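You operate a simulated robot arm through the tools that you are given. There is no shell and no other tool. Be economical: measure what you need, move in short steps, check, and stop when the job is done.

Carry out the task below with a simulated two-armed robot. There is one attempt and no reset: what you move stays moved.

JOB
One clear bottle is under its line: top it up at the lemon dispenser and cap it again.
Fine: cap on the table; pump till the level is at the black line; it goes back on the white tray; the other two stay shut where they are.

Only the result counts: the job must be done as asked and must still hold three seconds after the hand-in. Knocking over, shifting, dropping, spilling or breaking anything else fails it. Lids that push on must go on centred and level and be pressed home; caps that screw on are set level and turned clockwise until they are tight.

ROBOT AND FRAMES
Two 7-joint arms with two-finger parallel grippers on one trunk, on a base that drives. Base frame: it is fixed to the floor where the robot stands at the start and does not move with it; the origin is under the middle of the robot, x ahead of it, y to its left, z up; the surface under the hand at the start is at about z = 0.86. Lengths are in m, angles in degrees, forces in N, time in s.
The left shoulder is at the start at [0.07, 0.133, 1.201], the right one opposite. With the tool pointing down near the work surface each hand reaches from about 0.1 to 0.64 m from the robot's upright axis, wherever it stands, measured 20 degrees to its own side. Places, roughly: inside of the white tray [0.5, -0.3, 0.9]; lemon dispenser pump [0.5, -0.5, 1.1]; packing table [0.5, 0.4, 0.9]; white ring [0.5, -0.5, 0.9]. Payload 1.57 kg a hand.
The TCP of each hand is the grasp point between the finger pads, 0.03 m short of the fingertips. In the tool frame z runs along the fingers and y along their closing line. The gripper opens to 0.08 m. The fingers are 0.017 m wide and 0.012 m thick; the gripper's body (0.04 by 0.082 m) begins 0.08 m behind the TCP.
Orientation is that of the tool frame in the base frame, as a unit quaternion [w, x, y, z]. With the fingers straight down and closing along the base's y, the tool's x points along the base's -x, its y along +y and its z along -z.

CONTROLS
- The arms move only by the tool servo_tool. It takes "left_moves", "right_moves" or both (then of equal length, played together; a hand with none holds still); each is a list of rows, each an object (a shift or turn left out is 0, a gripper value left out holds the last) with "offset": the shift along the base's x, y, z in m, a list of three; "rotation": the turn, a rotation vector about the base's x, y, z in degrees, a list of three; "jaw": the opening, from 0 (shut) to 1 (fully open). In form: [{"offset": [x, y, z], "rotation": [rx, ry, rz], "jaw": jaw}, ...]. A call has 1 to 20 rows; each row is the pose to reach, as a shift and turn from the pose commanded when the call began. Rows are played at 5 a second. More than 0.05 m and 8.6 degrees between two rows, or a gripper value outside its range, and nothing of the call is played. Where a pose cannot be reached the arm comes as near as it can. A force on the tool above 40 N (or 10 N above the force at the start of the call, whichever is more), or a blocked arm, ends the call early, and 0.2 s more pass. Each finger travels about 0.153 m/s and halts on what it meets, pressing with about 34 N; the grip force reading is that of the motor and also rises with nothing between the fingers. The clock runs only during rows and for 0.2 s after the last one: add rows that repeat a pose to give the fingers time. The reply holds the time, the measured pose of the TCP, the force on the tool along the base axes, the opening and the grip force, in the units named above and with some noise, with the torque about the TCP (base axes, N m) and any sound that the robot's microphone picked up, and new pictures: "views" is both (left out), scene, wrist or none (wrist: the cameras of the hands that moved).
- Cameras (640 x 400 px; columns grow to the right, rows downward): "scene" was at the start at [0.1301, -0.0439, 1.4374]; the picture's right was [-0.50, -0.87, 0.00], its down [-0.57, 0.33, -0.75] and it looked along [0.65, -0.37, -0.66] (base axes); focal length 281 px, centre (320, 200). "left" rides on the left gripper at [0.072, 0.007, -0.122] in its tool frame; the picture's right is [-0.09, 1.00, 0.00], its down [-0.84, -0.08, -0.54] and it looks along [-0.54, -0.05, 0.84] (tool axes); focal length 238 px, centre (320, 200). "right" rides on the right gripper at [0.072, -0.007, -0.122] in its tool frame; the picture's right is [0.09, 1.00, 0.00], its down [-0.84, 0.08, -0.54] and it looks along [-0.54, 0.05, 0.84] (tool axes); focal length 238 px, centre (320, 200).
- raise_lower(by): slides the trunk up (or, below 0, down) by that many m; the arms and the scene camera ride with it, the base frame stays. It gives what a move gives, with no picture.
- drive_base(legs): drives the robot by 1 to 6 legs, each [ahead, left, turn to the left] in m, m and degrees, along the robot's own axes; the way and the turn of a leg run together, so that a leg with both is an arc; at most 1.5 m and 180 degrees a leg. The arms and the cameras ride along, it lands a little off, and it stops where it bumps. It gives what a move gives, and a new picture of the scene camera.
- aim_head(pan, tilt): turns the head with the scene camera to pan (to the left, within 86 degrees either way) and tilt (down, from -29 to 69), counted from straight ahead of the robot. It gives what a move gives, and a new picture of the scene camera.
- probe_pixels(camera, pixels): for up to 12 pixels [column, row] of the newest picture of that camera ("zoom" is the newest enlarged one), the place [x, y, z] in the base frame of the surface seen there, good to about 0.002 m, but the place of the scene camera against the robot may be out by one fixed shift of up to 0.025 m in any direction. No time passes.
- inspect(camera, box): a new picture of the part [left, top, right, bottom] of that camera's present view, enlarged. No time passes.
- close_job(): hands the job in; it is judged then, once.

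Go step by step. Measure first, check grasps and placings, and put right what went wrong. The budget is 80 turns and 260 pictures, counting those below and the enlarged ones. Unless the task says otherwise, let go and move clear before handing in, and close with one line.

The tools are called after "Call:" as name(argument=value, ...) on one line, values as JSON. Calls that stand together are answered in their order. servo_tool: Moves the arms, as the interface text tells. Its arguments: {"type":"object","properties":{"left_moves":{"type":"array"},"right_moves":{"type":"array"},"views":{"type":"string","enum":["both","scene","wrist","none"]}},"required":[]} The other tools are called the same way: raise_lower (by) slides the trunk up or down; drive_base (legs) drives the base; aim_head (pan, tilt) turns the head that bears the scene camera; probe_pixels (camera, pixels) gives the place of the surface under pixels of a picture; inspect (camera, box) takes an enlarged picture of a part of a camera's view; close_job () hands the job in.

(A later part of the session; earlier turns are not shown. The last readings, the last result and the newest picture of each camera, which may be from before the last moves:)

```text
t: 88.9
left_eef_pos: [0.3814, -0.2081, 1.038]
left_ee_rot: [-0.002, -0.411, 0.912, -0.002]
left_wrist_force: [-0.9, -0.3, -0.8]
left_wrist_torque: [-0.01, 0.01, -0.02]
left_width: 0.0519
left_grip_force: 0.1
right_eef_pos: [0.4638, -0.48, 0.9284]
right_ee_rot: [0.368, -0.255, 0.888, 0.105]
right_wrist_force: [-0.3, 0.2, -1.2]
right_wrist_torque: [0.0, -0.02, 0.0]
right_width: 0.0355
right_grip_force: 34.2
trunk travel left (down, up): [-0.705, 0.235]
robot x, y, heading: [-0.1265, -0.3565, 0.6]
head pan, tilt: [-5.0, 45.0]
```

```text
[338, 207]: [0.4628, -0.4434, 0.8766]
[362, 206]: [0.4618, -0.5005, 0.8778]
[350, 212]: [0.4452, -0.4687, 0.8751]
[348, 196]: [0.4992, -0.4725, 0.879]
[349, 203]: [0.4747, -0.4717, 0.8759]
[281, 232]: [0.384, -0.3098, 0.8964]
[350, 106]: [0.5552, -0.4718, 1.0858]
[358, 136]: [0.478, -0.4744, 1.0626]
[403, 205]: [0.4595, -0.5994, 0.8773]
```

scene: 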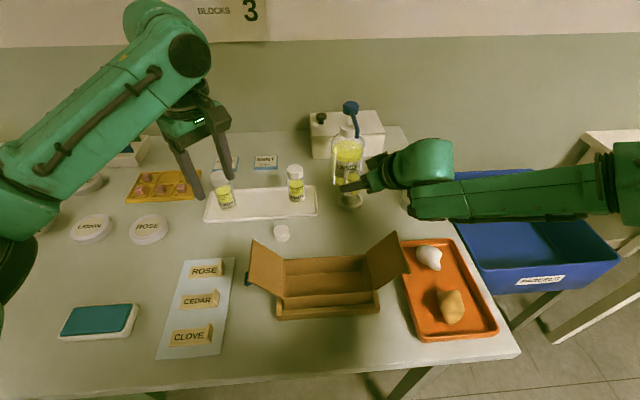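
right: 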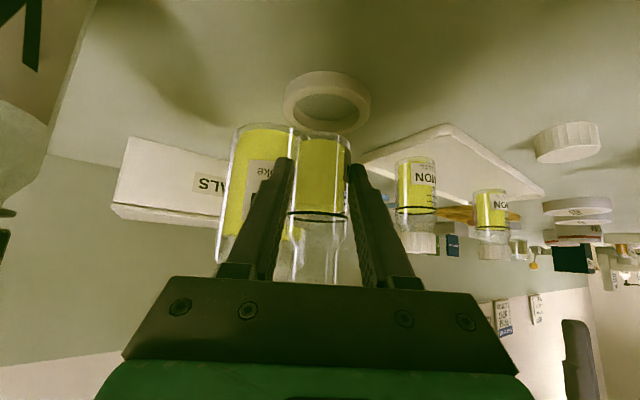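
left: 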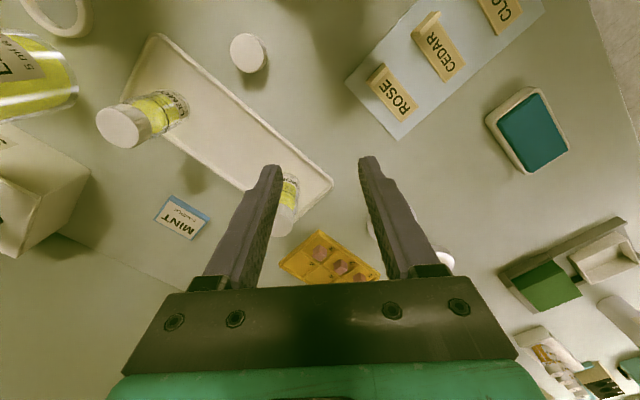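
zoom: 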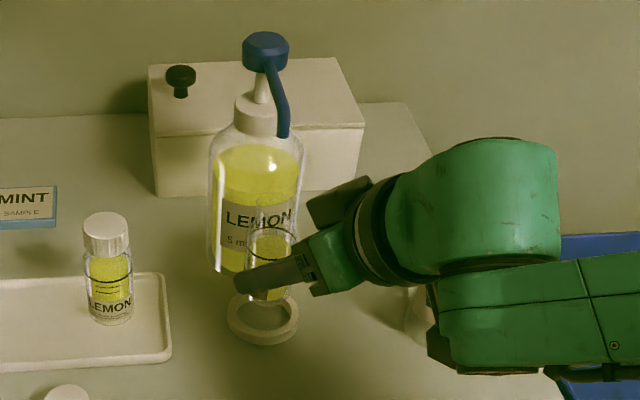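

Residual is about 4 mm in x. I'll shift -0.0035 and lower B into the ring.

Call:
servo_tool(right_moves=[{"offset": [-0.0037, 0.0003, 0]}, {"offset": [-0.0037, 0.0003, -0.01]}, {"offset": [-0.0037, 0.0003, -0.018]}, {"offset": [-0.0037, 0.0003, -0.024]}, {"offset": [-0.0037, 0.0003, -0.028]}, {"offset": [-0.0037, 0.0003, -0.03]}, {"offset": [-0.0037, 0.0003, -0.03]}], views="both")

Call:
inspect(camera="right", box=[200, 60, 440, 290])

Call:
inspect(camera="scene", box=[310, 90, 400, 230])

```text
t: 90.5
left_eef_pos: [0.3812, -0.2075, 1.0392]
left_ee_rot: [0.0, -0.411, 0.912, -0.002]
left_wrist_force: [0.4, 0.3, -0.3]
left_wrist_torque: [-0.01, 0.0, 0.02]
left_width: 0.0518
left_grip_force: 0.2
right_eef_pos: [0.4605, -0.4793, 0.8991]
right_ee_rot: [0.368, -0.255, 0.888, 0.104]
right_wrist_force: [1.8, 0.8, 2.2]
right_wrist_torque: [0.1, -0.12, -0.03]
right_width: 0.0354
right_grip_force: 34.1
trunk travel left (down, up): [-0.705, 0.235]
robot x, y, heading: [-0.1317, -0.3549, 0.6]
head pan, tilt: [-5.0, 45.0]
```

scene: 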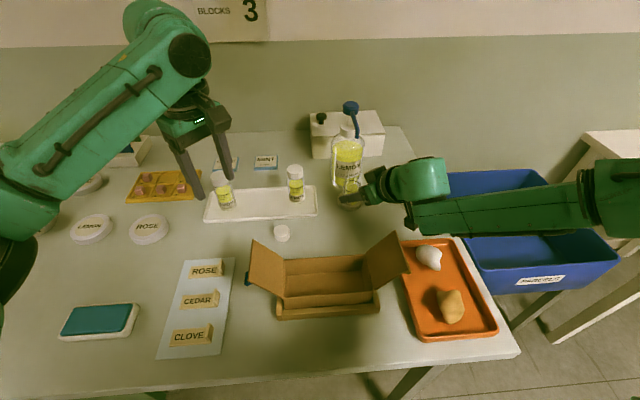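
right: 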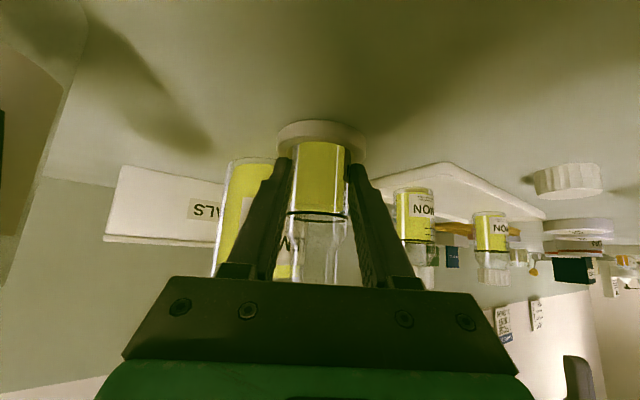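

```text
1.74 times, centred on (320, 175) of right
```

zoom: 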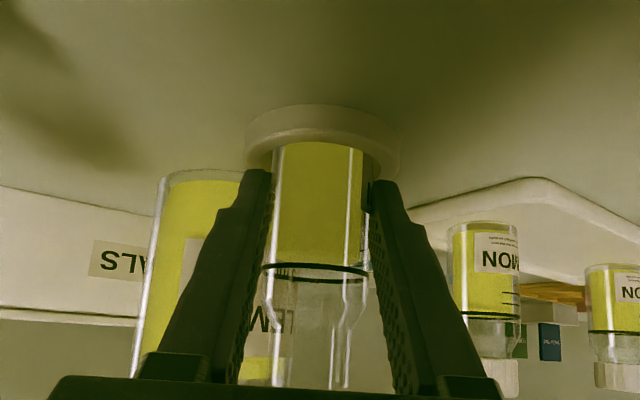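

```text
2.86 times, centred on (355, 160) of scene
```

zoom: 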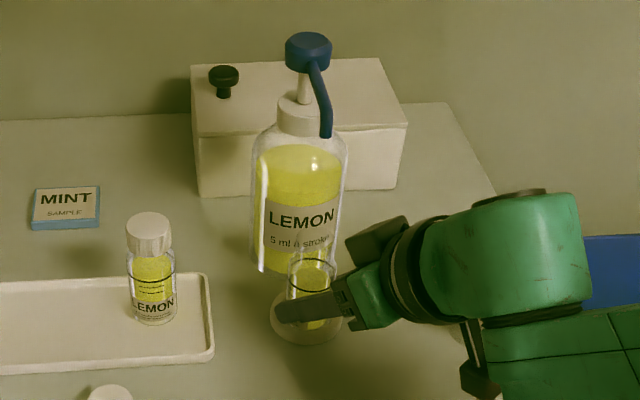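

B is in the ring within about 2 mm of seating, with the fingertips brushing the rim. I'll ease down 1.5 mm, open gently, and back straight out.

Call:
servo_tool(right_moves=[{"offset": [0, 0, -0.0015]}, {"offset": [0, 0, -0.0015], "jaw": 0.47}, {"offset": [0, 0, -0.0015], "jaw": 0.52}, {"offset": [0, 0, -0.0015], "jaw": 0.62}, {"offset": [0, 0, -0.0015], "jaw": 0.66}, {"offset": [-0.012, -0.0075, 0.014]}, {"offset": [-0.03, -0.019, 0.035]}, {"offset": [-0.054, -0.034, 0.064]}, {"offset": [-0.078, -0.049, 0.092]}], views="both")

Call:
inspect(camera="scene", box=[310, 90, 400, 230])

Call:
inspect(camera="right", box=[200, 60, 440, 240])

```text
t: 92.5
left_eef_pos: [0.3786, -0.208, 1.0398]
left_ee_rot: [-0.001, -0.411, 0.912, -0.003]
left_wrist_force: [-0.5, -1.2, -0.1]
left_wrist_torque: [0.03, -0.03, 0.0]
left_width: 0.052
left_grip_force: 0.0
right_eef_pos: [0.3805, -0.529, 0.9908]
right_ee_rot: [0.367, -0.254, 0.889, 0.103]
right_wrist_force: [-0.4, 0.8, 0.5]
right_wrist_torque: [-0.04, 0.01, 0.0]
right_width: 0.0529
right_grip_force: 0.1
trunk travel left (down, up): [-0.705, 0.235]
robot x, y, heading: [-0.1249, -0.3566, 0.4]
head pan, tilt: [-5.0, 45.0]
```

scene: 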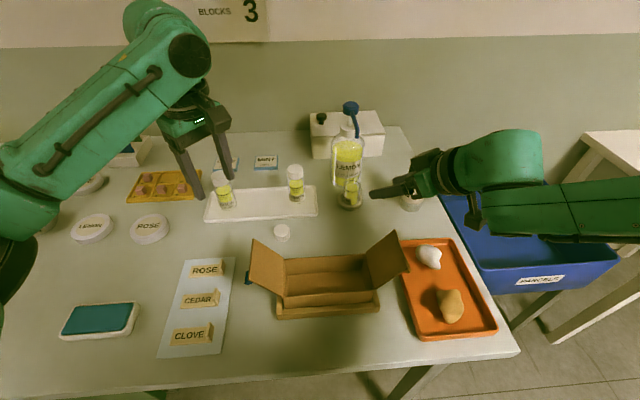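
right: 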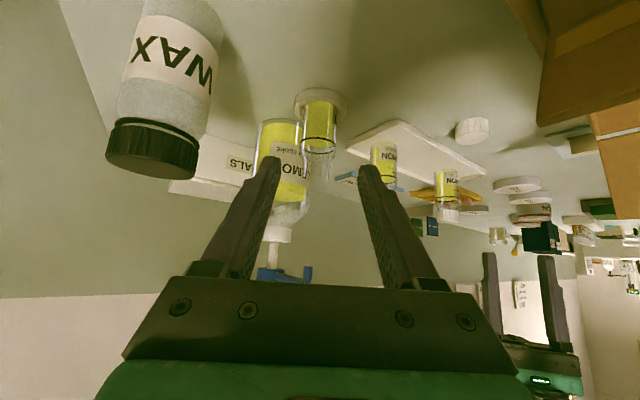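

```text
2.86 times, centred on (355, 160) of scene
```

zoom: 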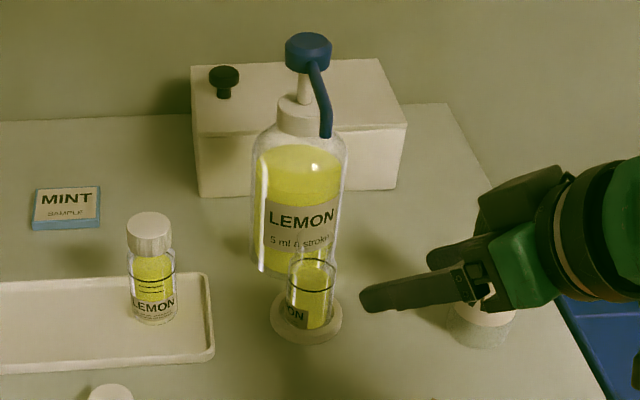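

```text
2.22 times, centred on (320, 150) of right
```

zoom: 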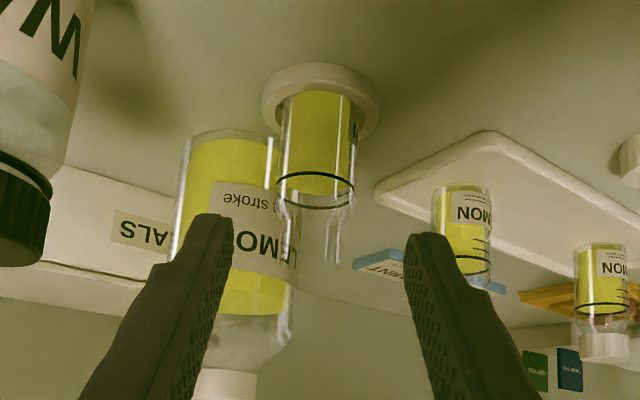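

B stands open in the ring right under the nozzle. For the pump I'll bring the right hand upright and closed, then move the base forward 12 cm so the pump head is within vertical reach.

Call:
servo_tool(right_moves=[{"offset": [-0.01, -0.02, 0.03], "rotation": [0, 0, 0]}, {"offset": [-0.02, -0.03, 0.06], "rotation": [-4.2, 6.8, 0]}, {"offset": [-0.02, -0.04, 0.09], "rotation": [-8.5, 13.6, 0]}, {"offset": [-0.02, -0.04, 0.12], "rotation": [-12.7, 20.4, 0], "jaw": 0}, {"offset": [-0.02, -0.04, 0.15], "rotation": [-17, 27.1, 0], "jaw": 0}, {"offset": [-0.02, -0.04, 0.17], "rotation": [-21.2, 33.9, 0], "jaw": 0}, {"offset": [-0.02, -0.04, 0.17], "rotation": [-23.85, 38.2, 0], "jaw": 0}, {"offset": [-0.02, -0.04, 0.17], "rotation": [-23.85, 38.2, 0], "jaw": 0}], left_moves=[{"offset": [0, 0, 0.02]}, {"offset": [0, 0, 0.04]}, {"offset": [0, 0, 0.06]}, {"offset": [0, 0, 0.06]}, {"offset": [0, 0, 0.06]}, {"offset": [0, 0, 0.06]}, {"offset": [0, 0, 0.06]}, {"offset": [0, 0, 0.06]}], views="none")

Call:
drive_base(legs=[[0.12, 0, 0]])

```text
t: 94.3
left_eef_pos: [0.3798, -0.2093, 1.0985]
left_ee_rot: [0.0, -0.411, 0.912, -0.003]
left_wrist_force: [0.5, 0.2, -0.8]
left_wrist_torque: [0.01, 0.01, 0.02]
left_width: 0.0521
left_grip_force: 0.1
right_eef_pos: [0.363, -0.5706, 1.1608]
right_ee_rot: [-0.001, -0.277, 0.961, -0.002]
right_wrist_force: [-0.6, -0.2, -0.3]
right_wrist_torque: [-0.01, -0.04, -0.01]
right_width: 0.0
right_grip_force: 21.3
right hand out of reach, approached as far as the arm can: row 2
trunk travel left (down, up): [-0.705, 0.235]
robot x, y, heading: [-0.1274, -0.355, 0.4]
head pan, tilt: [-5.0, 45.0]
```

```text
t: 95.6
left_eef_pos: [0.4985, -0.2091, 1.0995]
left_ee_rot: [-0.001, -0.41, 0.912, -0.002]
left_wrist_force: [1.2, 0.5, 0.2]
left_wrist_torque: [0.01, -0.04, -0.03]
left_width: 0.052
left_grip_force: 0.0
right_eef_pos: [0.4793, -0.5693, 1.1624]
right_ee_rot: [0.0, -0.276, 0.961, -0.001]
right_wrist_force: [-0.1, 0.5, -0.2]
right_wrist_torque: [0.05, 0.02, 0.0]
right_width: 0.0001
right_grip_force: 21.3
trunk travel left (down, up): [-0.705, 0.235]
robot x, y, heading: [-0.0102, -0.3542, -0.1]
head pan, tilt: [-5.0, 45.0]
```

scene: 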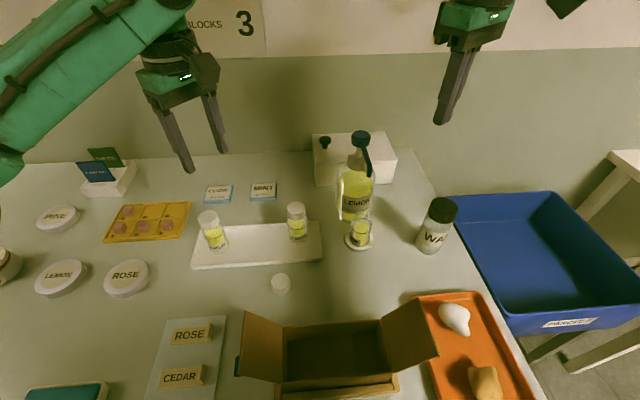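

Everything is clear. I'll zoom on the bottle for a baseline and probe the pump head centre and nozzle.

Call:
inspect(camera="scene", box=[330, 120, 400, 260])

Call:
inspect(camera="scene", box=[338, 205, 382, 255])

Call:
probe_pixels(camera="scene", pixels=[[360, 136], [353, 137], [368, 137], [360, 131], [369, 172], [360, 221], [281, 278], [297, 207], [209, 217]])

```text
2.86 times, centred on (365, 190) of scene
```

zoom: 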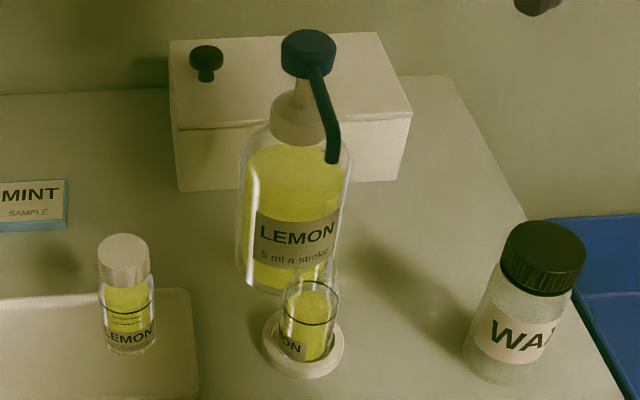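

```text
8.00 times, centred on (360, 230) of scene
```

zoom: 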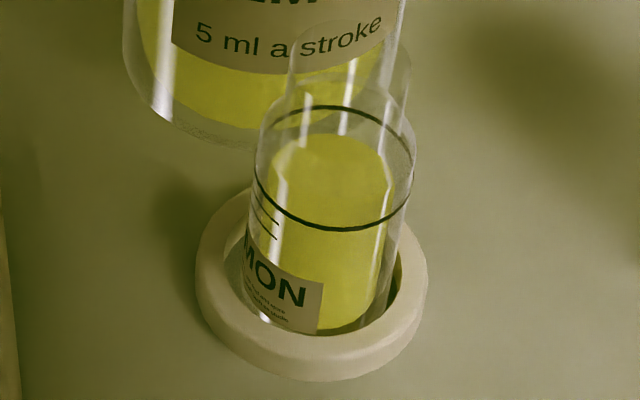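

```text
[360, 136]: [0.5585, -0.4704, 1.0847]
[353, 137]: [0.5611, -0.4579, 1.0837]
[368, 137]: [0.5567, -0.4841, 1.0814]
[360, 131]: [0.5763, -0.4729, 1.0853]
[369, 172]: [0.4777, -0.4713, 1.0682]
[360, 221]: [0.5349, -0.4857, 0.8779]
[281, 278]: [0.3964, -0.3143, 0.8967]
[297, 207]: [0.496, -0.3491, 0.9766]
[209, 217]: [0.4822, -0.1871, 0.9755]
```

B's surface shows clearly below the ring line. The pump head is at about (0.552, -0.469), top about 1.067. I'll move the closed right hand above it with the tips 35 mm clear and check.

Call:
servo_tool(right_moves=[{"offset": [0.02, 0.03, 0]}, {"offset": [0.045, 0.06, 0]}, {"offset": [0.07, 0.09, 0]}, {"offset": [0.073, 0.1, -0.015]}, {"offset": [0.073, 0.1, -0.03]}, {"offset": [0.073, 0.1, -0.03]}], views="both")

Call:
inspect(camera="right", box=[240, 80, 400, 220])

Call:
inspect(camera="scene", box=[320, 60, 420, 220])

```text
t: 97.0
left_eef_pos: [0.4993, -0.2087, 1.0973]
left_ee_rot: [-0.001, -0.41, 0.912, -0.002]
left_wrist_force: [-1.0, 0.0, -0.7]
left_wrist_torque: [0.01, -0.04, 0.0]
left_width: 0.0521
left_grip_force: 0.1
right_eef_pos: [0.4893, -0.5188, 1.1436]
right_ee_rot: [0.0, -0.277, 0.961, -0.001]
right_wrist_force: [0.0, -0.5, 0.0]
right_wrist_torque: [-0.03, -0.03, -0.02]
right_width: 0.0002
right_grip_force: 21.1
right hand out of reach, approached as far as the arm can: row 1, 2, 3, 4, 5, 6
trunk travel left (down, up): [-0.705, 0.235]
robot x, y, heading: [-0.0091, -0.3546, 0.3]
head pan, tilt: [-5.0, 45.0]
```

scene: 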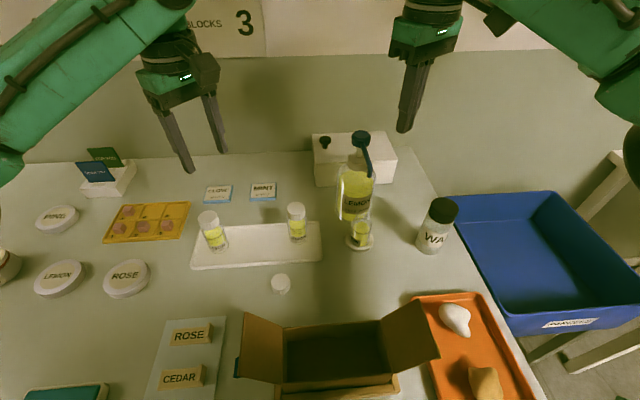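
right: 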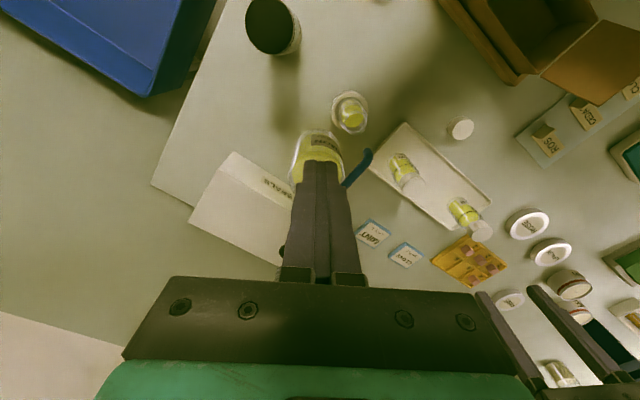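

```text
2.86 times, centred on (320, 150) of right
```

zoom: 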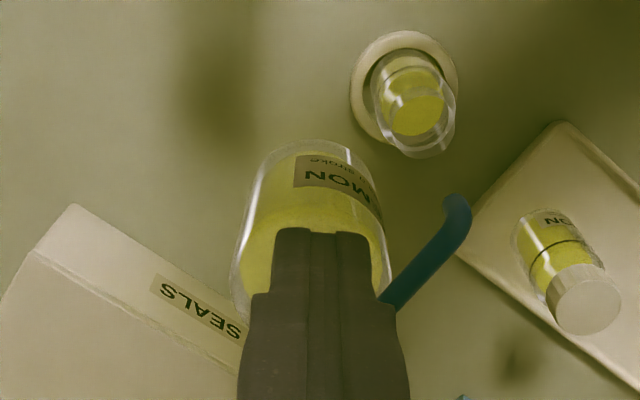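

```text
2.50 times, centred on (370, 140) of scene
```

zoom: 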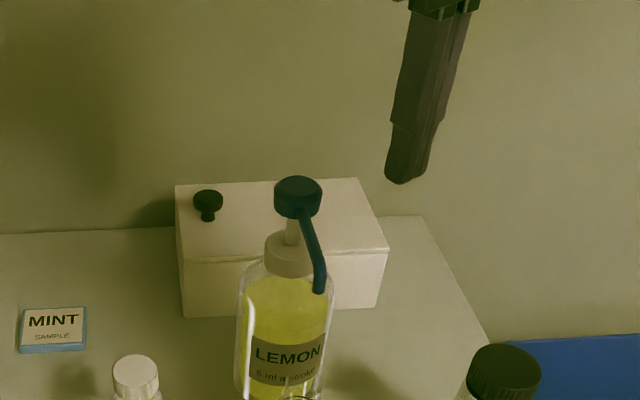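

Vertical reach falls short with the trunk low. I'll raise the trunk 12 cm, nudge the base 4 cm forward, then return to the pump head.

Call:
raise_lower(by=0.12)

Call:
drive_base(legs=[[0.04, 0, 0]])

Call:
servo_tool(right_moves=[{"offset": [0.008, 0.015, -0.03]}, {"offset": [0.015, 0.03, -0.06]}, {"offset": [0.02, 0.042, -0.09]}, {"offset": [0.024, 0.05, -0.12]}, {"offset": [0.024, 0.05, -0.13]}, {"offset": [0.024, 0.05, -0.13]}], views="both")

```text
t: 98.5
left_eef_pos: [0.4989, -0.2104, 1.2166]
left_ee_rot: [-0.001, -0.41, 0.912, -0.002]
left_wrist_force: [-0.5, -0.4, -0.2]
left_wrist_torque: [0.03, 0.02, 0.0]
left_width: 0.0519
left_grip_force: 0.0
right_eef_pos: [0.4894, -0.5182, 1.264]
right_ee_rot: [-0.001, -0.276, 0.961, -0.001]
right_wrist_force: [-0.1, 0.1, 0.6]
right_wrist_torque: [0.02, -0.01, 0.01]
right_width: 0.0001
right_grip_force: 21.3
trunk travel left (down, up): [-0.825, 0.115]
robot x, y, heading: [-0.0109, -0.3524, 0.3]
head pan, tilt: [-5.0, 45.0]
```

```text
t: 99.3
left_eef_pos: [0.5313, -0.2091, 1.2219]
left_ee_rot: [0.002, -0.41, 0.912, -0.003]
left_wrist_force: [-0.3, 0.0, 0.2]
left_wrist_torque: [0.01, -0.09, -0.03]
left_width: 0.0517
left_grip_force: 0.1
right_eef_pos: [0.5204, -0.5182, 1.2675]
right_ee_rot: [0.003, -0.276, 0.961, -0.002]
right_wrist_force: [-0.1, -0.4, 0.9]
right_wrist_torque: [-0.04, -0.1, 0.01]
right_width: 0.0
right_grip_force: 21.8
trunk travel left (down, up): [-0.825, 0.115]
robot x, y, heading: [0.0282, -0.3563, 0.3]
head pan, tilt: [-5.0, 45.0]
```

scene: 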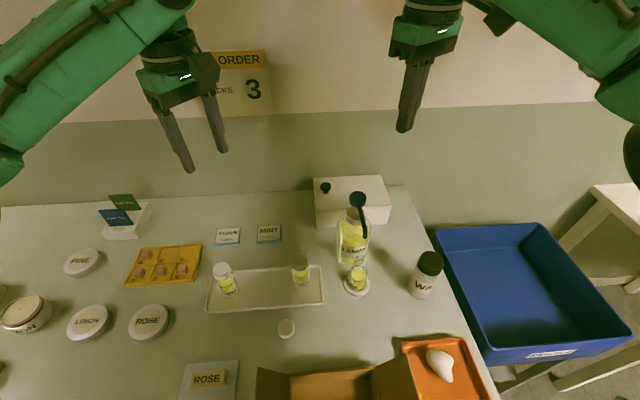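

```text
t: 100.7
left_eef_pos: [0.5383, -0.2089, 1.2181]
left_ee_rot: [-0.002, -0.41, 0.912, -0.003]
left_wrist_force: [0.2, 0.8, 0.2]
left_wrist_torque: [0.03, 0.0, 0.0]
left_width: 0.0519
left_grip_force: 0.0
right_eef_pos: [0.5403, -0.4787, 1.1333]
right_ee_rot: [0.0, -0.276, 0.961, -0.001]
right_wrist_force: [0.9, 0.5, 0.1]
right_wrist_torque: [0.01, -0.01, 0.0]
right_width: 0.0
right_grip_force: 21.2
right hand out of reach, approached as far as the arm can: row 1, 2, 3, 4, 5, 6
trunk travel left (down, up): [-0.825, 0.115]
robot x, y, heading: [0.03, -0.3537, 0.1]
head pan, tilt: [-5.0, 45.0]
```

scene: 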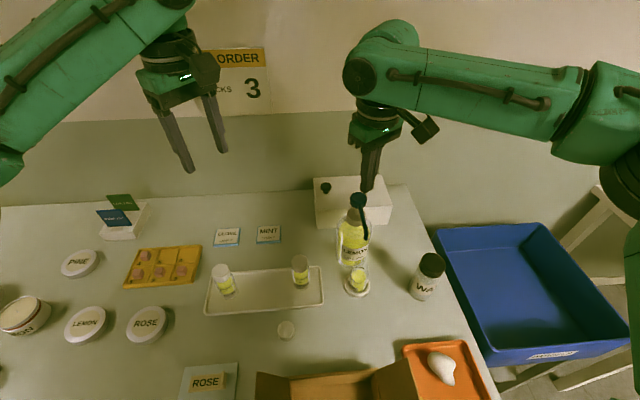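
right: 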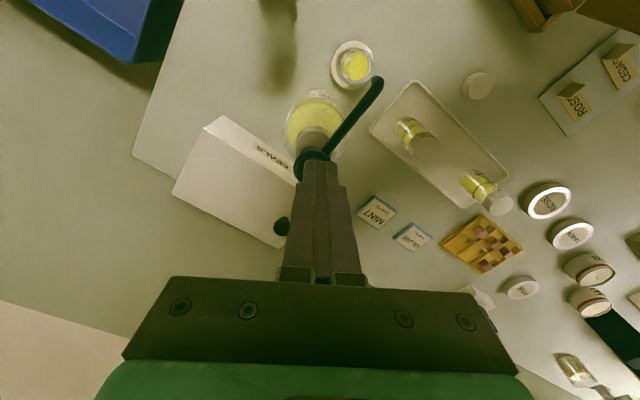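

The tips are close above the head, which shows at (312,165). I'll probe it from this camera.

Call:
probe_pixels(camera="right", pixels=[[312, 153], [300, 163], [299, 172], [312, 157], [330, 155], [318, 152], [376, 85], [355, 65]])

Call:
inspect(camera="right", box=[270, 110, 370, 210])

```text
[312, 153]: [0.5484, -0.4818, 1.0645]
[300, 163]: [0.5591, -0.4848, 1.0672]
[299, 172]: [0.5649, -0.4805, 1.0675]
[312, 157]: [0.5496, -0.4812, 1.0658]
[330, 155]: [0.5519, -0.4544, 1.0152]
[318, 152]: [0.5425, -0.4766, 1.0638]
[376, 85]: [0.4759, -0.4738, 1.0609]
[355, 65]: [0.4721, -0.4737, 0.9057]
```

```text
4.00 times, centred on (320, 160) of right
```

zoom: 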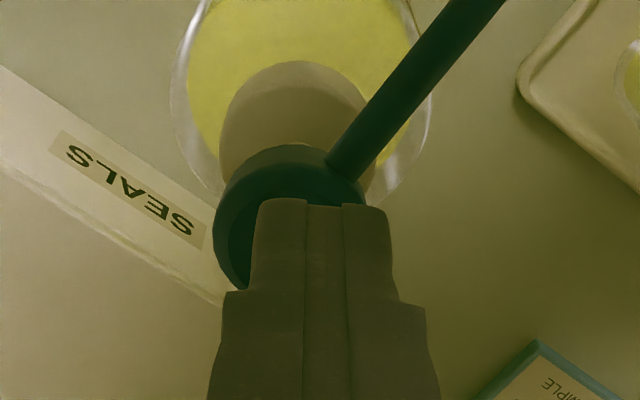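

The head's centre is about (0.556, -0.470), top 1.067, and my tips are about 18 mm off. I'll nudge the base forward 3 cm and centre over it.

Call:
drive_base(legs=[[0.035, 0, 0]])

Call:
servo_tool(right_moves=[{"offset": [-0.009, 0.004, 0]}, {"offset": [-0.019, 0.009, 0]}, {"offset": [-0.019, 0.009, -0.01]}, {"offset": [-0.019, 0.009, -0.01]}], views="both")

Call:
inspect(camera="right", box=[270, 110, 370, 210])

```text
t: 101.6
left_eef_pos: [0.567, -0.2093, 1.2223]
left_ee_rot: [0.002, -0.41, 0.912, -0.004]
left_wrist_force: [-1.0, -0.2, 0.9]
left_wrist_torque: [-0.02, -0.04, 0.0]
left_width: 0.0518
left_grip_force: 0.0
right_eef_pos: [0.5686, -0.4787, 1.1371]
right_ee_rot: [0.005, -0.275, 0.961, -0.001]
right_wrist_force: [-0.9, 0.1, 0.1]
right_wrist_torque: [0.02, -0.06, -0.03]
right_width: 0.0
right_grip_force: 21.2
trunk travel left (down, up): [-0.825, 0.115]
robot x, y, heading: [0.0647, -0.3544, 0.3]
head pan, tilt: [-5.0, 45.0]
```

scene: 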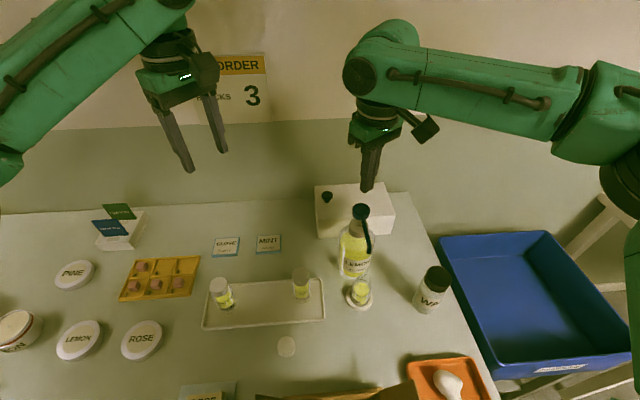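

```text
t: 102.6
left_eef_pos: [0.5753, -0.2105, 1.2174]
left_ee_rot: [-0.002, -0.41, 0.912, -0.003]
left_wrist_force: [-0.5, 0.0, 0.0]
left_wrist_torque: [0.02, 0.03, 0.0]
left_width: 0.0517
left_grip_force: 0.0
right_eef_pos: [0.5575, -0.4694, 1.122]
right_ee_rot: [0.0, -0.275, 0.961, -0.001]
right_wrist_force: [0.1, -0.4, -0.5]
right_wrist_torque: [0.02, 0.04, -0.01]
right_width: 0.0
right_grip_force: 20.8
trunk travel left (down, up): [-0.825, 0.115]
robot x, y, heading: [0.0613, -0.3529, 0.3]
head pan, tilt: [-5.0, 45.0]
```

scene: 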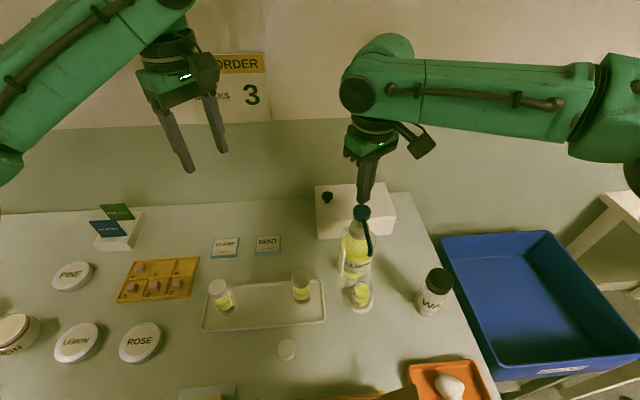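
right: 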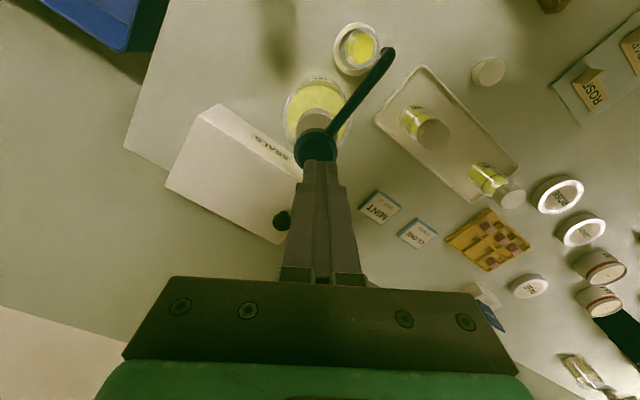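

```text
4.00 times, centred on (320, 160) of right
```

zoom: 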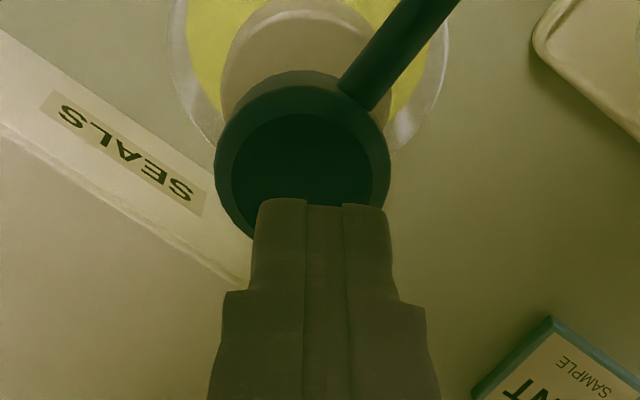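

Call:
probe_pixels(camera="right", pixels=[[315, 149], [298, 150], [334, 150], [315, 139], [315, 158], [390, 52], [360, 48]])

```text
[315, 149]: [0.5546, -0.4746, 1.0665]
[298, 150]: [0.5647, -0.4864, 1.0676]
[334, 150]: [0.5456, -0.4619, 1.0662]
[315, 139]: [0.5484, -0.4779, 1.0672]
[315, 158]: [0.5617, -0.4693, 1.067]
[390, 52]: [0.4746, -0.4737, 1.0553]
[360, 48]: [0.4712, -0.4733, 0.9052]
```

Head centre is (0.556, -0.473). I'll press straight down slowly, then release, watching force and listening.

Call:
servo_tool(right_moves=[{"offset": [-0.001, -0.003, -0.015]}, {"offset": [-0.001, -0.003, -0.024]}, {"offset": [-0.001, -0.003, -0.03]}, {"offset": [-0.001, -0.003, -0.035]}, {"offset": [-0.001, -0.003, -0.04]}], views="scene")

Call:
inspect(camera="scene", box=[310, 190, 410, 320])

```text
t: 103.8
left_eef_pos: [0.5727, -0.2106, 1.2192]
left_ee_rot: [-0.001, -0.41, 0.912, -0.003]
left_wrist_force: [1.5, -0.3, 0.3]
left_wrist_torque: [-0.02, 0.03, -0.01]
left_width: 0.052
left_grip_force: 0.1
right_eef_pos: [0.5538, -0.4728, 1.0852]
right_ee_rot: [0.003, -0.276, 0.961, -0.001]
right_wrist_force: [1.6, -2.8, 11.4]
right_wrist_torque: [-0.08, -0.05, 0.05]
right_width: 0.0
right_grip_force: 21.1
trunk travel left (down, up): [-0.825, 0.115]
robot x, y, heading: [0.0622, -0.351, 0.6]
head pan, tilt: [-5.0, 45.0]
```

scene: 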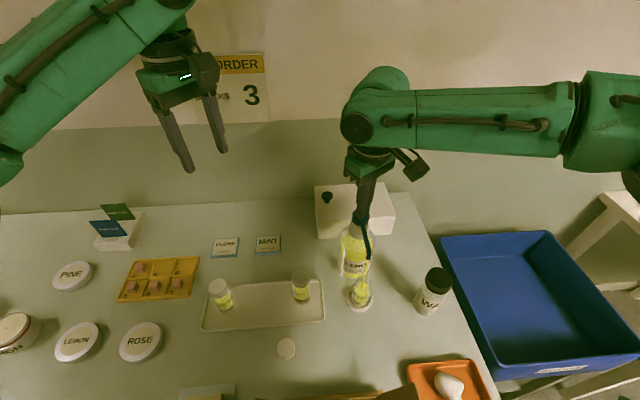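

```text
3.08 times, centred on (360, 255) of scene
```

zoom: 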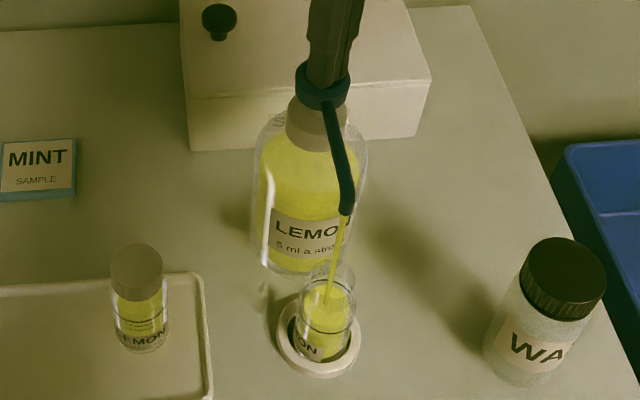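

A yellow stream runs from the nozzle into the bottle mouth at 11 N. I'll finish the stroke downward, then let the pump return and inspect the level.

Call:
servo_tool(right_moves=[{"offset": [0, 0, -0.004]}, {"offset": [0, 0, -0.008]}, {"offset": [0, 0, -0.011]}, {"offset": [0, 0, -0.011]}], views="scene")

Call:
inspect(camera="scene", box=[338, 265, 382, 315])

```text
t: 104.5
left_eef_pos: [0.5696, -0.21, 1.2209]
left_ee_rot: [0.002, -0.41, 0.912, -0.003]
left_wrist_force: [-0.5, -0.3, 0.9]
left_wrist_torque: [0.01, 0.03, 0.01]
left_width: 0.0518
left_grip_force: 0.1
right_eef_pos: [0.5544, -0.4716, 1.0828]
right_ee_rot: [0.01, -0.275, 0.961, -0.002]
right_wrist_force: [-6.8, -3.0, 23.3]
right_wrist_torque: [-0.19, 0.28, 0.1]
right_width: 0.0001
right_grip_force: 21.4
trunk travel left (down, up): [-0.825, 0.115]
robot x, y, heading: [0.0646, -0.3513, 0.2]
head pan, tilt: [-5.0, 45.0]
stopped in row 3 (right hand): the force on the tool passed its limit at 42 N (the readings are from after the stop); the commanded pose is now the measured one
```

scene: 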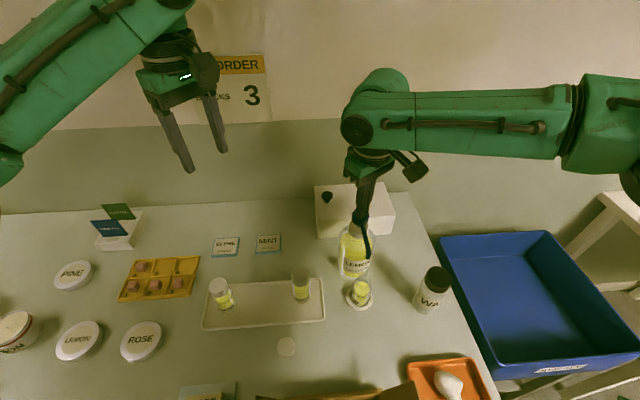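

```text
8.00 times, centred on (360, 290) of scene
```

zoom: 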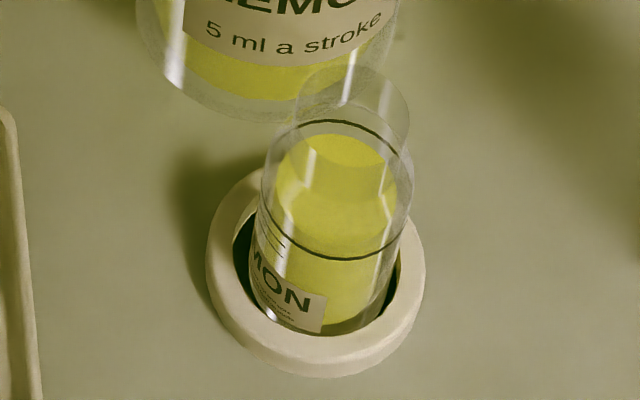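

The stroke bottomed out and stopped. The liquid's back edge now sits 11 px inside the line's back edge, against 30 before, which is about the glass thickness. So one stroke brought it to the line. I'll lift off and verify.

Call:
servo_tool(right_moves=[{"offset": [0, 0, 0.02]}, {"offset": [0, 0, 0.05]}, {"offset": [0, -0.02, 0.08]}, {"offset": [-0.02, -0.06, 0.09]}, {"offset": [-0.05, -0.09, 0.09]}, {"offset": [-0.08, -0.1, 0.09]}, {"offset": [-0.11, -0.1, 0.09]}], views="both")

Call:
inspect(camera="scene", box=[338, 265, 382, 315])

Call:
inspect(camera="scene", box=[280, 255, 324, 305])

```text
t: 106.1
left_eef_pos: [0.5716, -0.2085, 1.2195]
left_ee_rot: [-0.001, -0.409, 0.912, -0.003]
left_wrist_force: [0.1, -0.5, -0.1]
left_wrist_torque: [0.0, -0.03, 0.0]
left_width: 0.0523
left_grip_force: 0.0
right_eef_pos: [0.4459, -0.5718, 1.1684]
right_ee_rot: [0.007, -0.276, 0.961, -0.002]
right_wrist_force: [0.0, 0.0, 1.2]
right_wrist_torque: [-0.04, 0.02, 0.01]
right_width: 0.0
right_grip_force: 21.2
trunk travel left (down, up): [-0.825, 0.115]
robot x, y, heading: [0.0634, -0.3523, 0.3]
head pan, tilt: [-5.0, 45.0]
```

scene: 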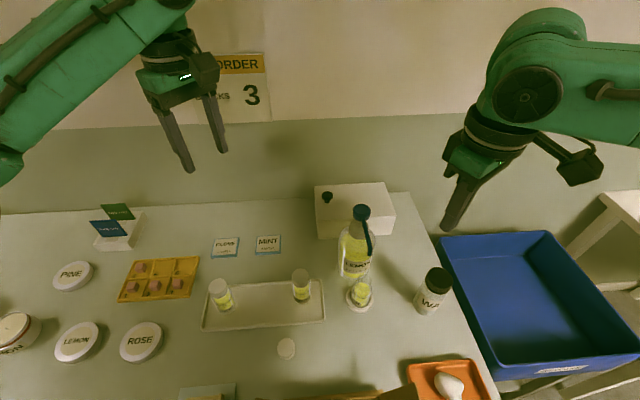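
right: 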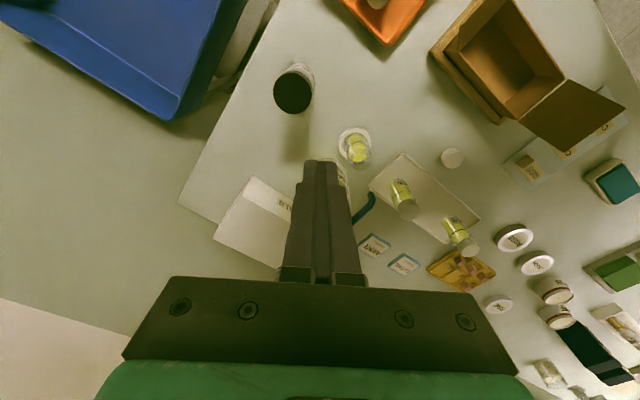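

```text
8.00 times, centred on (360, 290) of scene
```

zoom: 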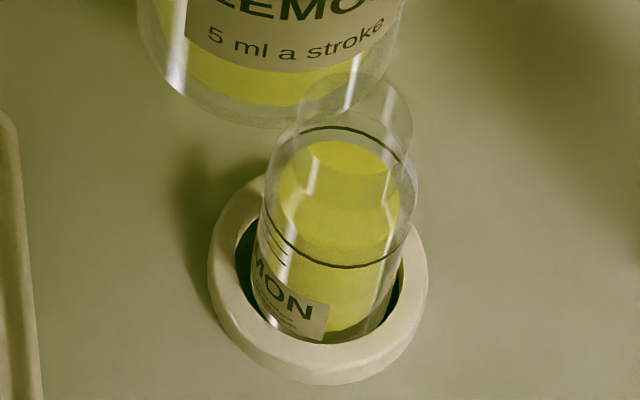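

```text
8.00 times, centred on (302, 280) of scene
```

zoom: 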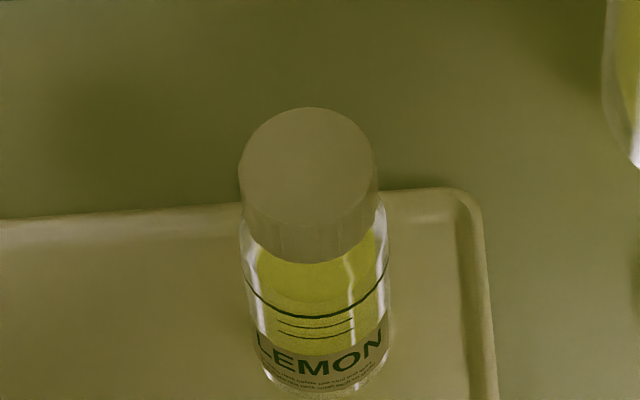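

The level sits at the line: surface centre and line centre agree within about 1 mm. I'll return the base and trunk to the gripping station and bring the right hand back to its tilted pre-grasp.

Call:
drive_base(legs=[[-0.19, 0, 0]])

Call:
raise_lower(by=-0.12)

Call:
servo_tool(right_moves=[{"offset": [0.02, 0, 0.03], "jaw": 0.66}, {"offset": [0.04, 0, 0.05], "rotation": [4.2, -6.8, 0], "jaw": 0.66}, {"offset": [0.06, 0, 0.04], "rotation": [8.5, -13.6, 0]}, {"offset": [0.08, 0.01, 0.02], "rotation": [12.7, -20.4, 0]}, {"offset": [0.1, 0.02, 0], "rotation": [17, -27.1, 0]}, {"offset": [0.12, 0.03, -0.03], "rotation": [21.2, -33.9, 0]}, {"offset": [0.124, 0.04, -0.05], "rotation": [23.85, -38.2, 0]}, {"offset": [0.124, 0.04, -0.05], "rotation": [23.85, -38.2, 0]}], views="both")

```text
t: 107.6
left_eef_pos: [0.3855, -0.211, 1.2159]
left_ee_rot: [-0.002, -0.409, 0.913, -0.002]
left_wrist_force: [0.9, -0.4, 0.4]
left_wrist_torque: [0.02, 0.01, 0.02]
left_width: 0.052
left_grip_force: 0.0
right_eef_pos: [0.2587, -0.5723, 1.1683]
right_ee_rot: [0.004, -0.275, 0.961, 0.0]
right_wrist_force: [-0.5, 0.0, 0.3]
right_wrist_torque: [-0.01, 0.04, 0.02]
right_width: 0.0001
right_grip_force: 21.8
trunk travel left (down, up): [-0.825, 0.115]
robot x, y, heading: [-0.1253, -0.3553, 0.1]
head pan, tilt: [-5.0, 45.0]
```

scene: 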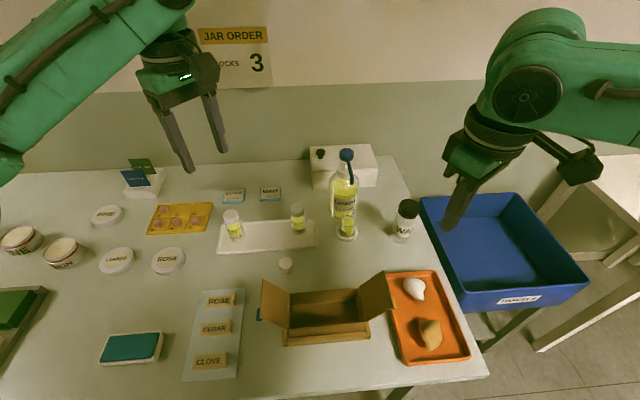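

```text
t: 109.1
left_eef_pos: [0.3831, -0.2108, 1.0982]
left_ee_rot: [-0.001, -0.409, 0.913, -0.002]
left_wrist_force: [-0.2, 0.4, 0.2]
left_wrist_torque: [-0.02, -0.01, -0.02]
left_width: 0.0522
left_grip_force: 0.0
right_eef_pos: [0.2551, -0.5715, 1.048]
right_ee_rot: [0.006, -0.275, 0.961, -0.001]
right_wrist_force: [-0.5, -0.7, 0.1]
right_wrist_torque: [-0.03, -0.01, 0.03]
right_width: 0.0
right_grip_force: 22.0
trunk travel left (down, up): [-0.705, 0.235]
robot x, y, heading: [-0.1295, -0.3538, -0.0]
head pan, tilt: [-5.0, 45.0]
```

```text
t: 110.9
left_eef_pos: [0.3809, -0.2112, 1.0982]
left_ee_rot: [-0.001, -0.409, 0.912, -0.002]
left_wrist_force: [0.4, 0.3, 0.4]
left_wrist_torque: [-0.03, -0.02, 0.03]
left_width: 0.0521
left_grip_force: 0.1
right_eef_pos: [0.379, -0.5333, 0.9992]
right_ee_rot: [0.374, -0.253, 0.886, 0.106]
right_wrist_force: [0.1, -0.2, 0.6]
right_wrist_torque: [0.0, -0.03, 0.0]
right_width: 0.0529
right_grip_force: 0.0
trunk travel left (down, up): [-0.705, 0.235]
robot x, y, heading: [-0.1275, -0.3541, 0.2]
head pan, tilt: [-5.0, 45.0]
```

scene: 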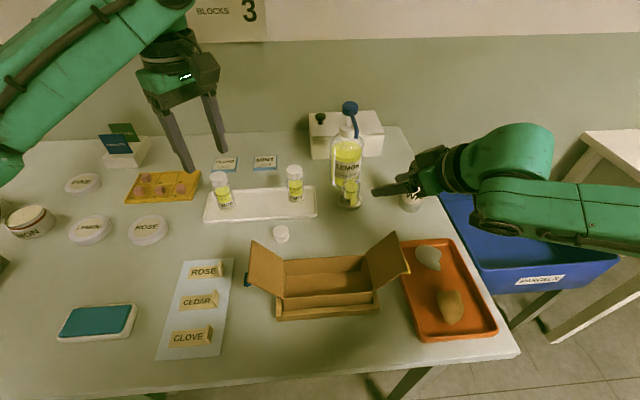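
right: 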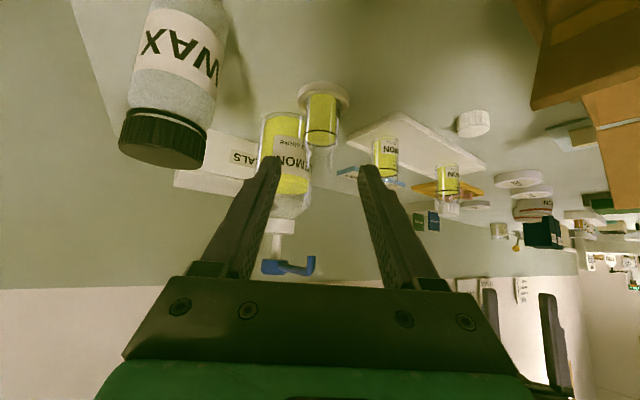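

The right hand is back at its pre-grasp. I'll check the level in this side view, then slide straight in, grip and lift B out of the ring.

Call:
inspect(camera="right", box=[290, 70, 360, 170])

Call:
servo_tool(right_moves=[{"offset": [0.02, 0.0133, -0.025]}, {"offset": [0.04, 0.0266, -0.05]}, {"offset": [0.06, 0.04, -0.075]}, {"offset": [0.0815, 0.054, -0.1]}, {"offset": [0.0815, 0.054, -0.1]}, {"offset": [0.0815, 0.054, -0.1], "jaw": 0.4}, {"offset": [0.0815, 0.054, -0.1], "jaw": 0.4}, {"offset": [0.0815, 0.054, -0.1], "jaw": 0.4}], views="both")

Call:
inspect(camera="right", box=[250, 110, 400, 290])

```text
4.00 times, centred on (325, 120) of right
```

zoom: 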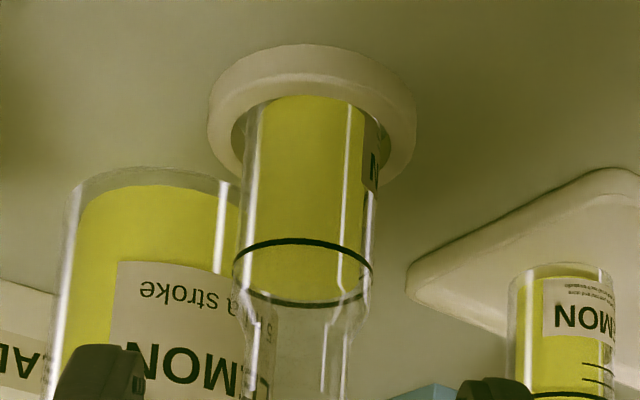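

```text
t: 112.7
left_eef_pos: [0.3827, -0.2106, 1.0984]
left_ee_rot: [-0.001, -0.409, 0.913, -0.002]
left_wrist_force: [0.2, 0.1, 0.5]
left_wrist_torque: [0.0, -0.01, 0.02]
left_width: 0.0518
left_grip_force: 0.0
right_eef_pos: [0.46, -0.4786, 0.8975]
right_ee_rot: [0.373, -0.252, 0.887, 0.105]
right_wrist_force: [0.1, -0.7, -0.1]
right_wrist_torque: [0.01, -0.01, 0.03]
right_width: 0.0353
right_grip_force: 33.8
trunk travel left (down, up): [-0.705, 0.235]
robot x, y, heading: [-0.1265, -0.3538, 0.2]
head pan, tilt: [-5.0, 45.0]
```

scene: 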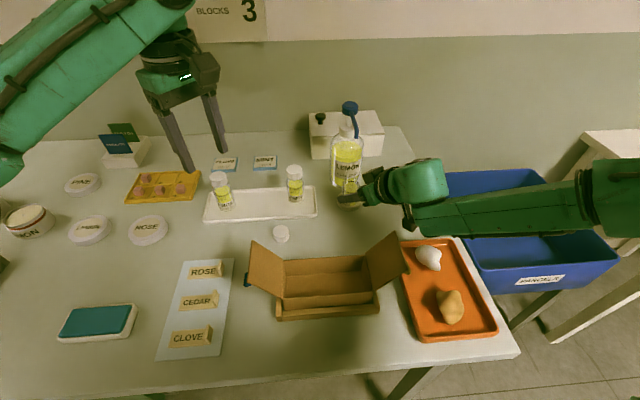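
right: 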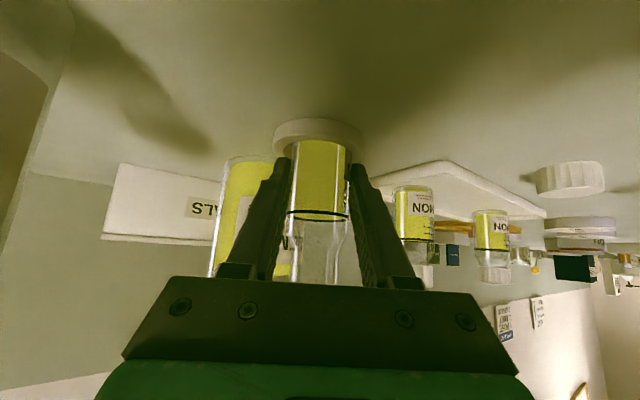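

```text
2.22 times, centred on (325, 200) of right
```

zoom: 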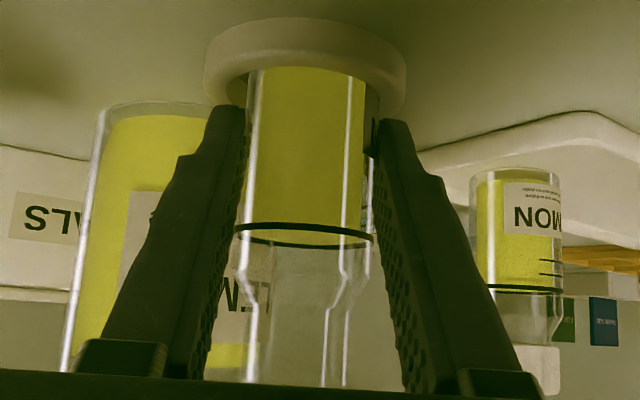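

The liquid now meets the line all round, and B is gripped (0.0353 m). I'll carry it back to the capping station along the reverse path and set it on the table, still held.

Call:
servo_tool(right_moves=[{"offset": [0, 0, 0.01]}, {"offset": [0, 0, 0.022]}, {"offset": [0, 0, 0.035]}, {"offset": [-0.015, 0.006, 0.035]}, {"offset": [-0.03, 0.013, 0.035], "rotation": [0, 0, 2]}, {"offset": [-0.045, 0.019, 0.035], "rotation": [0, 0, 5]}, {"offset": [-0.06, 0.025, 0.035], "rotation": [0, 0, 8]}, {"offset": [-0.064, 0.027, 0.035], "rotation": [0, 0, 14]}, {"offset": [-0.064, 0.034, 0.035], "rotation": [0, 0, 22]}, {"offset": [-0.064, 0.044, 0.035], "rotation": [0, 0, 30]}, {"offset": [-0.064, 0.058, 0.035], "rotation": [0, 0, 38]}, {"offset": [-0.064, 0.058, 0.035], "rotation": [0, 0, 38]}, {"offset": [-0.064, 0.058, 0.022], "rotation": [0, 0, 38]}, {"offset": [-0.064, 0.058, 0.01], "rotation": [0, 0, 38]}, {"offset": [-0.064, 0.058, 0.003], "rotation": [0, 0, 38]}, {"offset": [-0.064, 0.058, 0.0], "rotation": [0, 0, 38]}, {"offset": [-0.064, 0.058, 0.0], "rotation": [0, 0, 38]}], views="both")

```text
t: 116.3
left_eef_pos: [0.3817, -0.2108, 1.0977]
left_ee_rot: [-0.001, -0.409, 0.913, -0.002]
left_wrist_force: [-0.4, 0.2, -0.4]
left_wrist_torque: [0.01, -0.04, 0.01]
left_width: 0.0518
left_grip_force: 0.1
right_eef_pos: [0.3961, -0.4212, 0.8993]
right_ee_rot: [0.319, -0.527, 0.756, 0.22]
right_wrist_force: [-0.5, -0.1, -1.8]
right_wrist_torque: [-0.04, -0.01, -0.02]
right_width: 0.0355
right_grip_force: 34.0
trunk travel left (down, up): [-0.705, 0.235]
robot x, y, heading: [-0.1285, -0.3506, 0.3]
head pan, tilt: [-5.0, 45.0]
```

scene: 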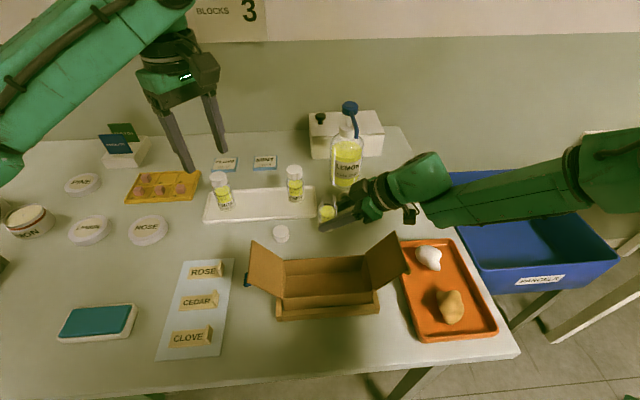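
right: 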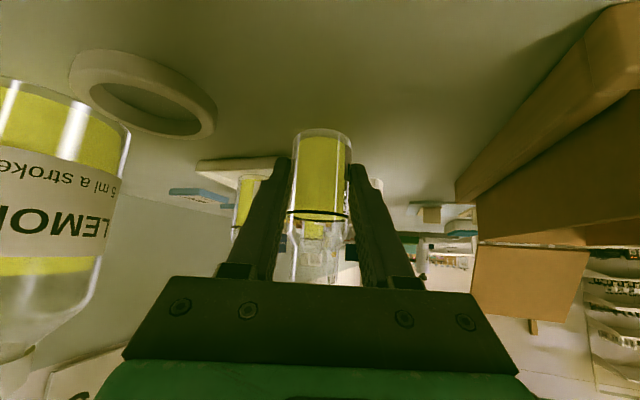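

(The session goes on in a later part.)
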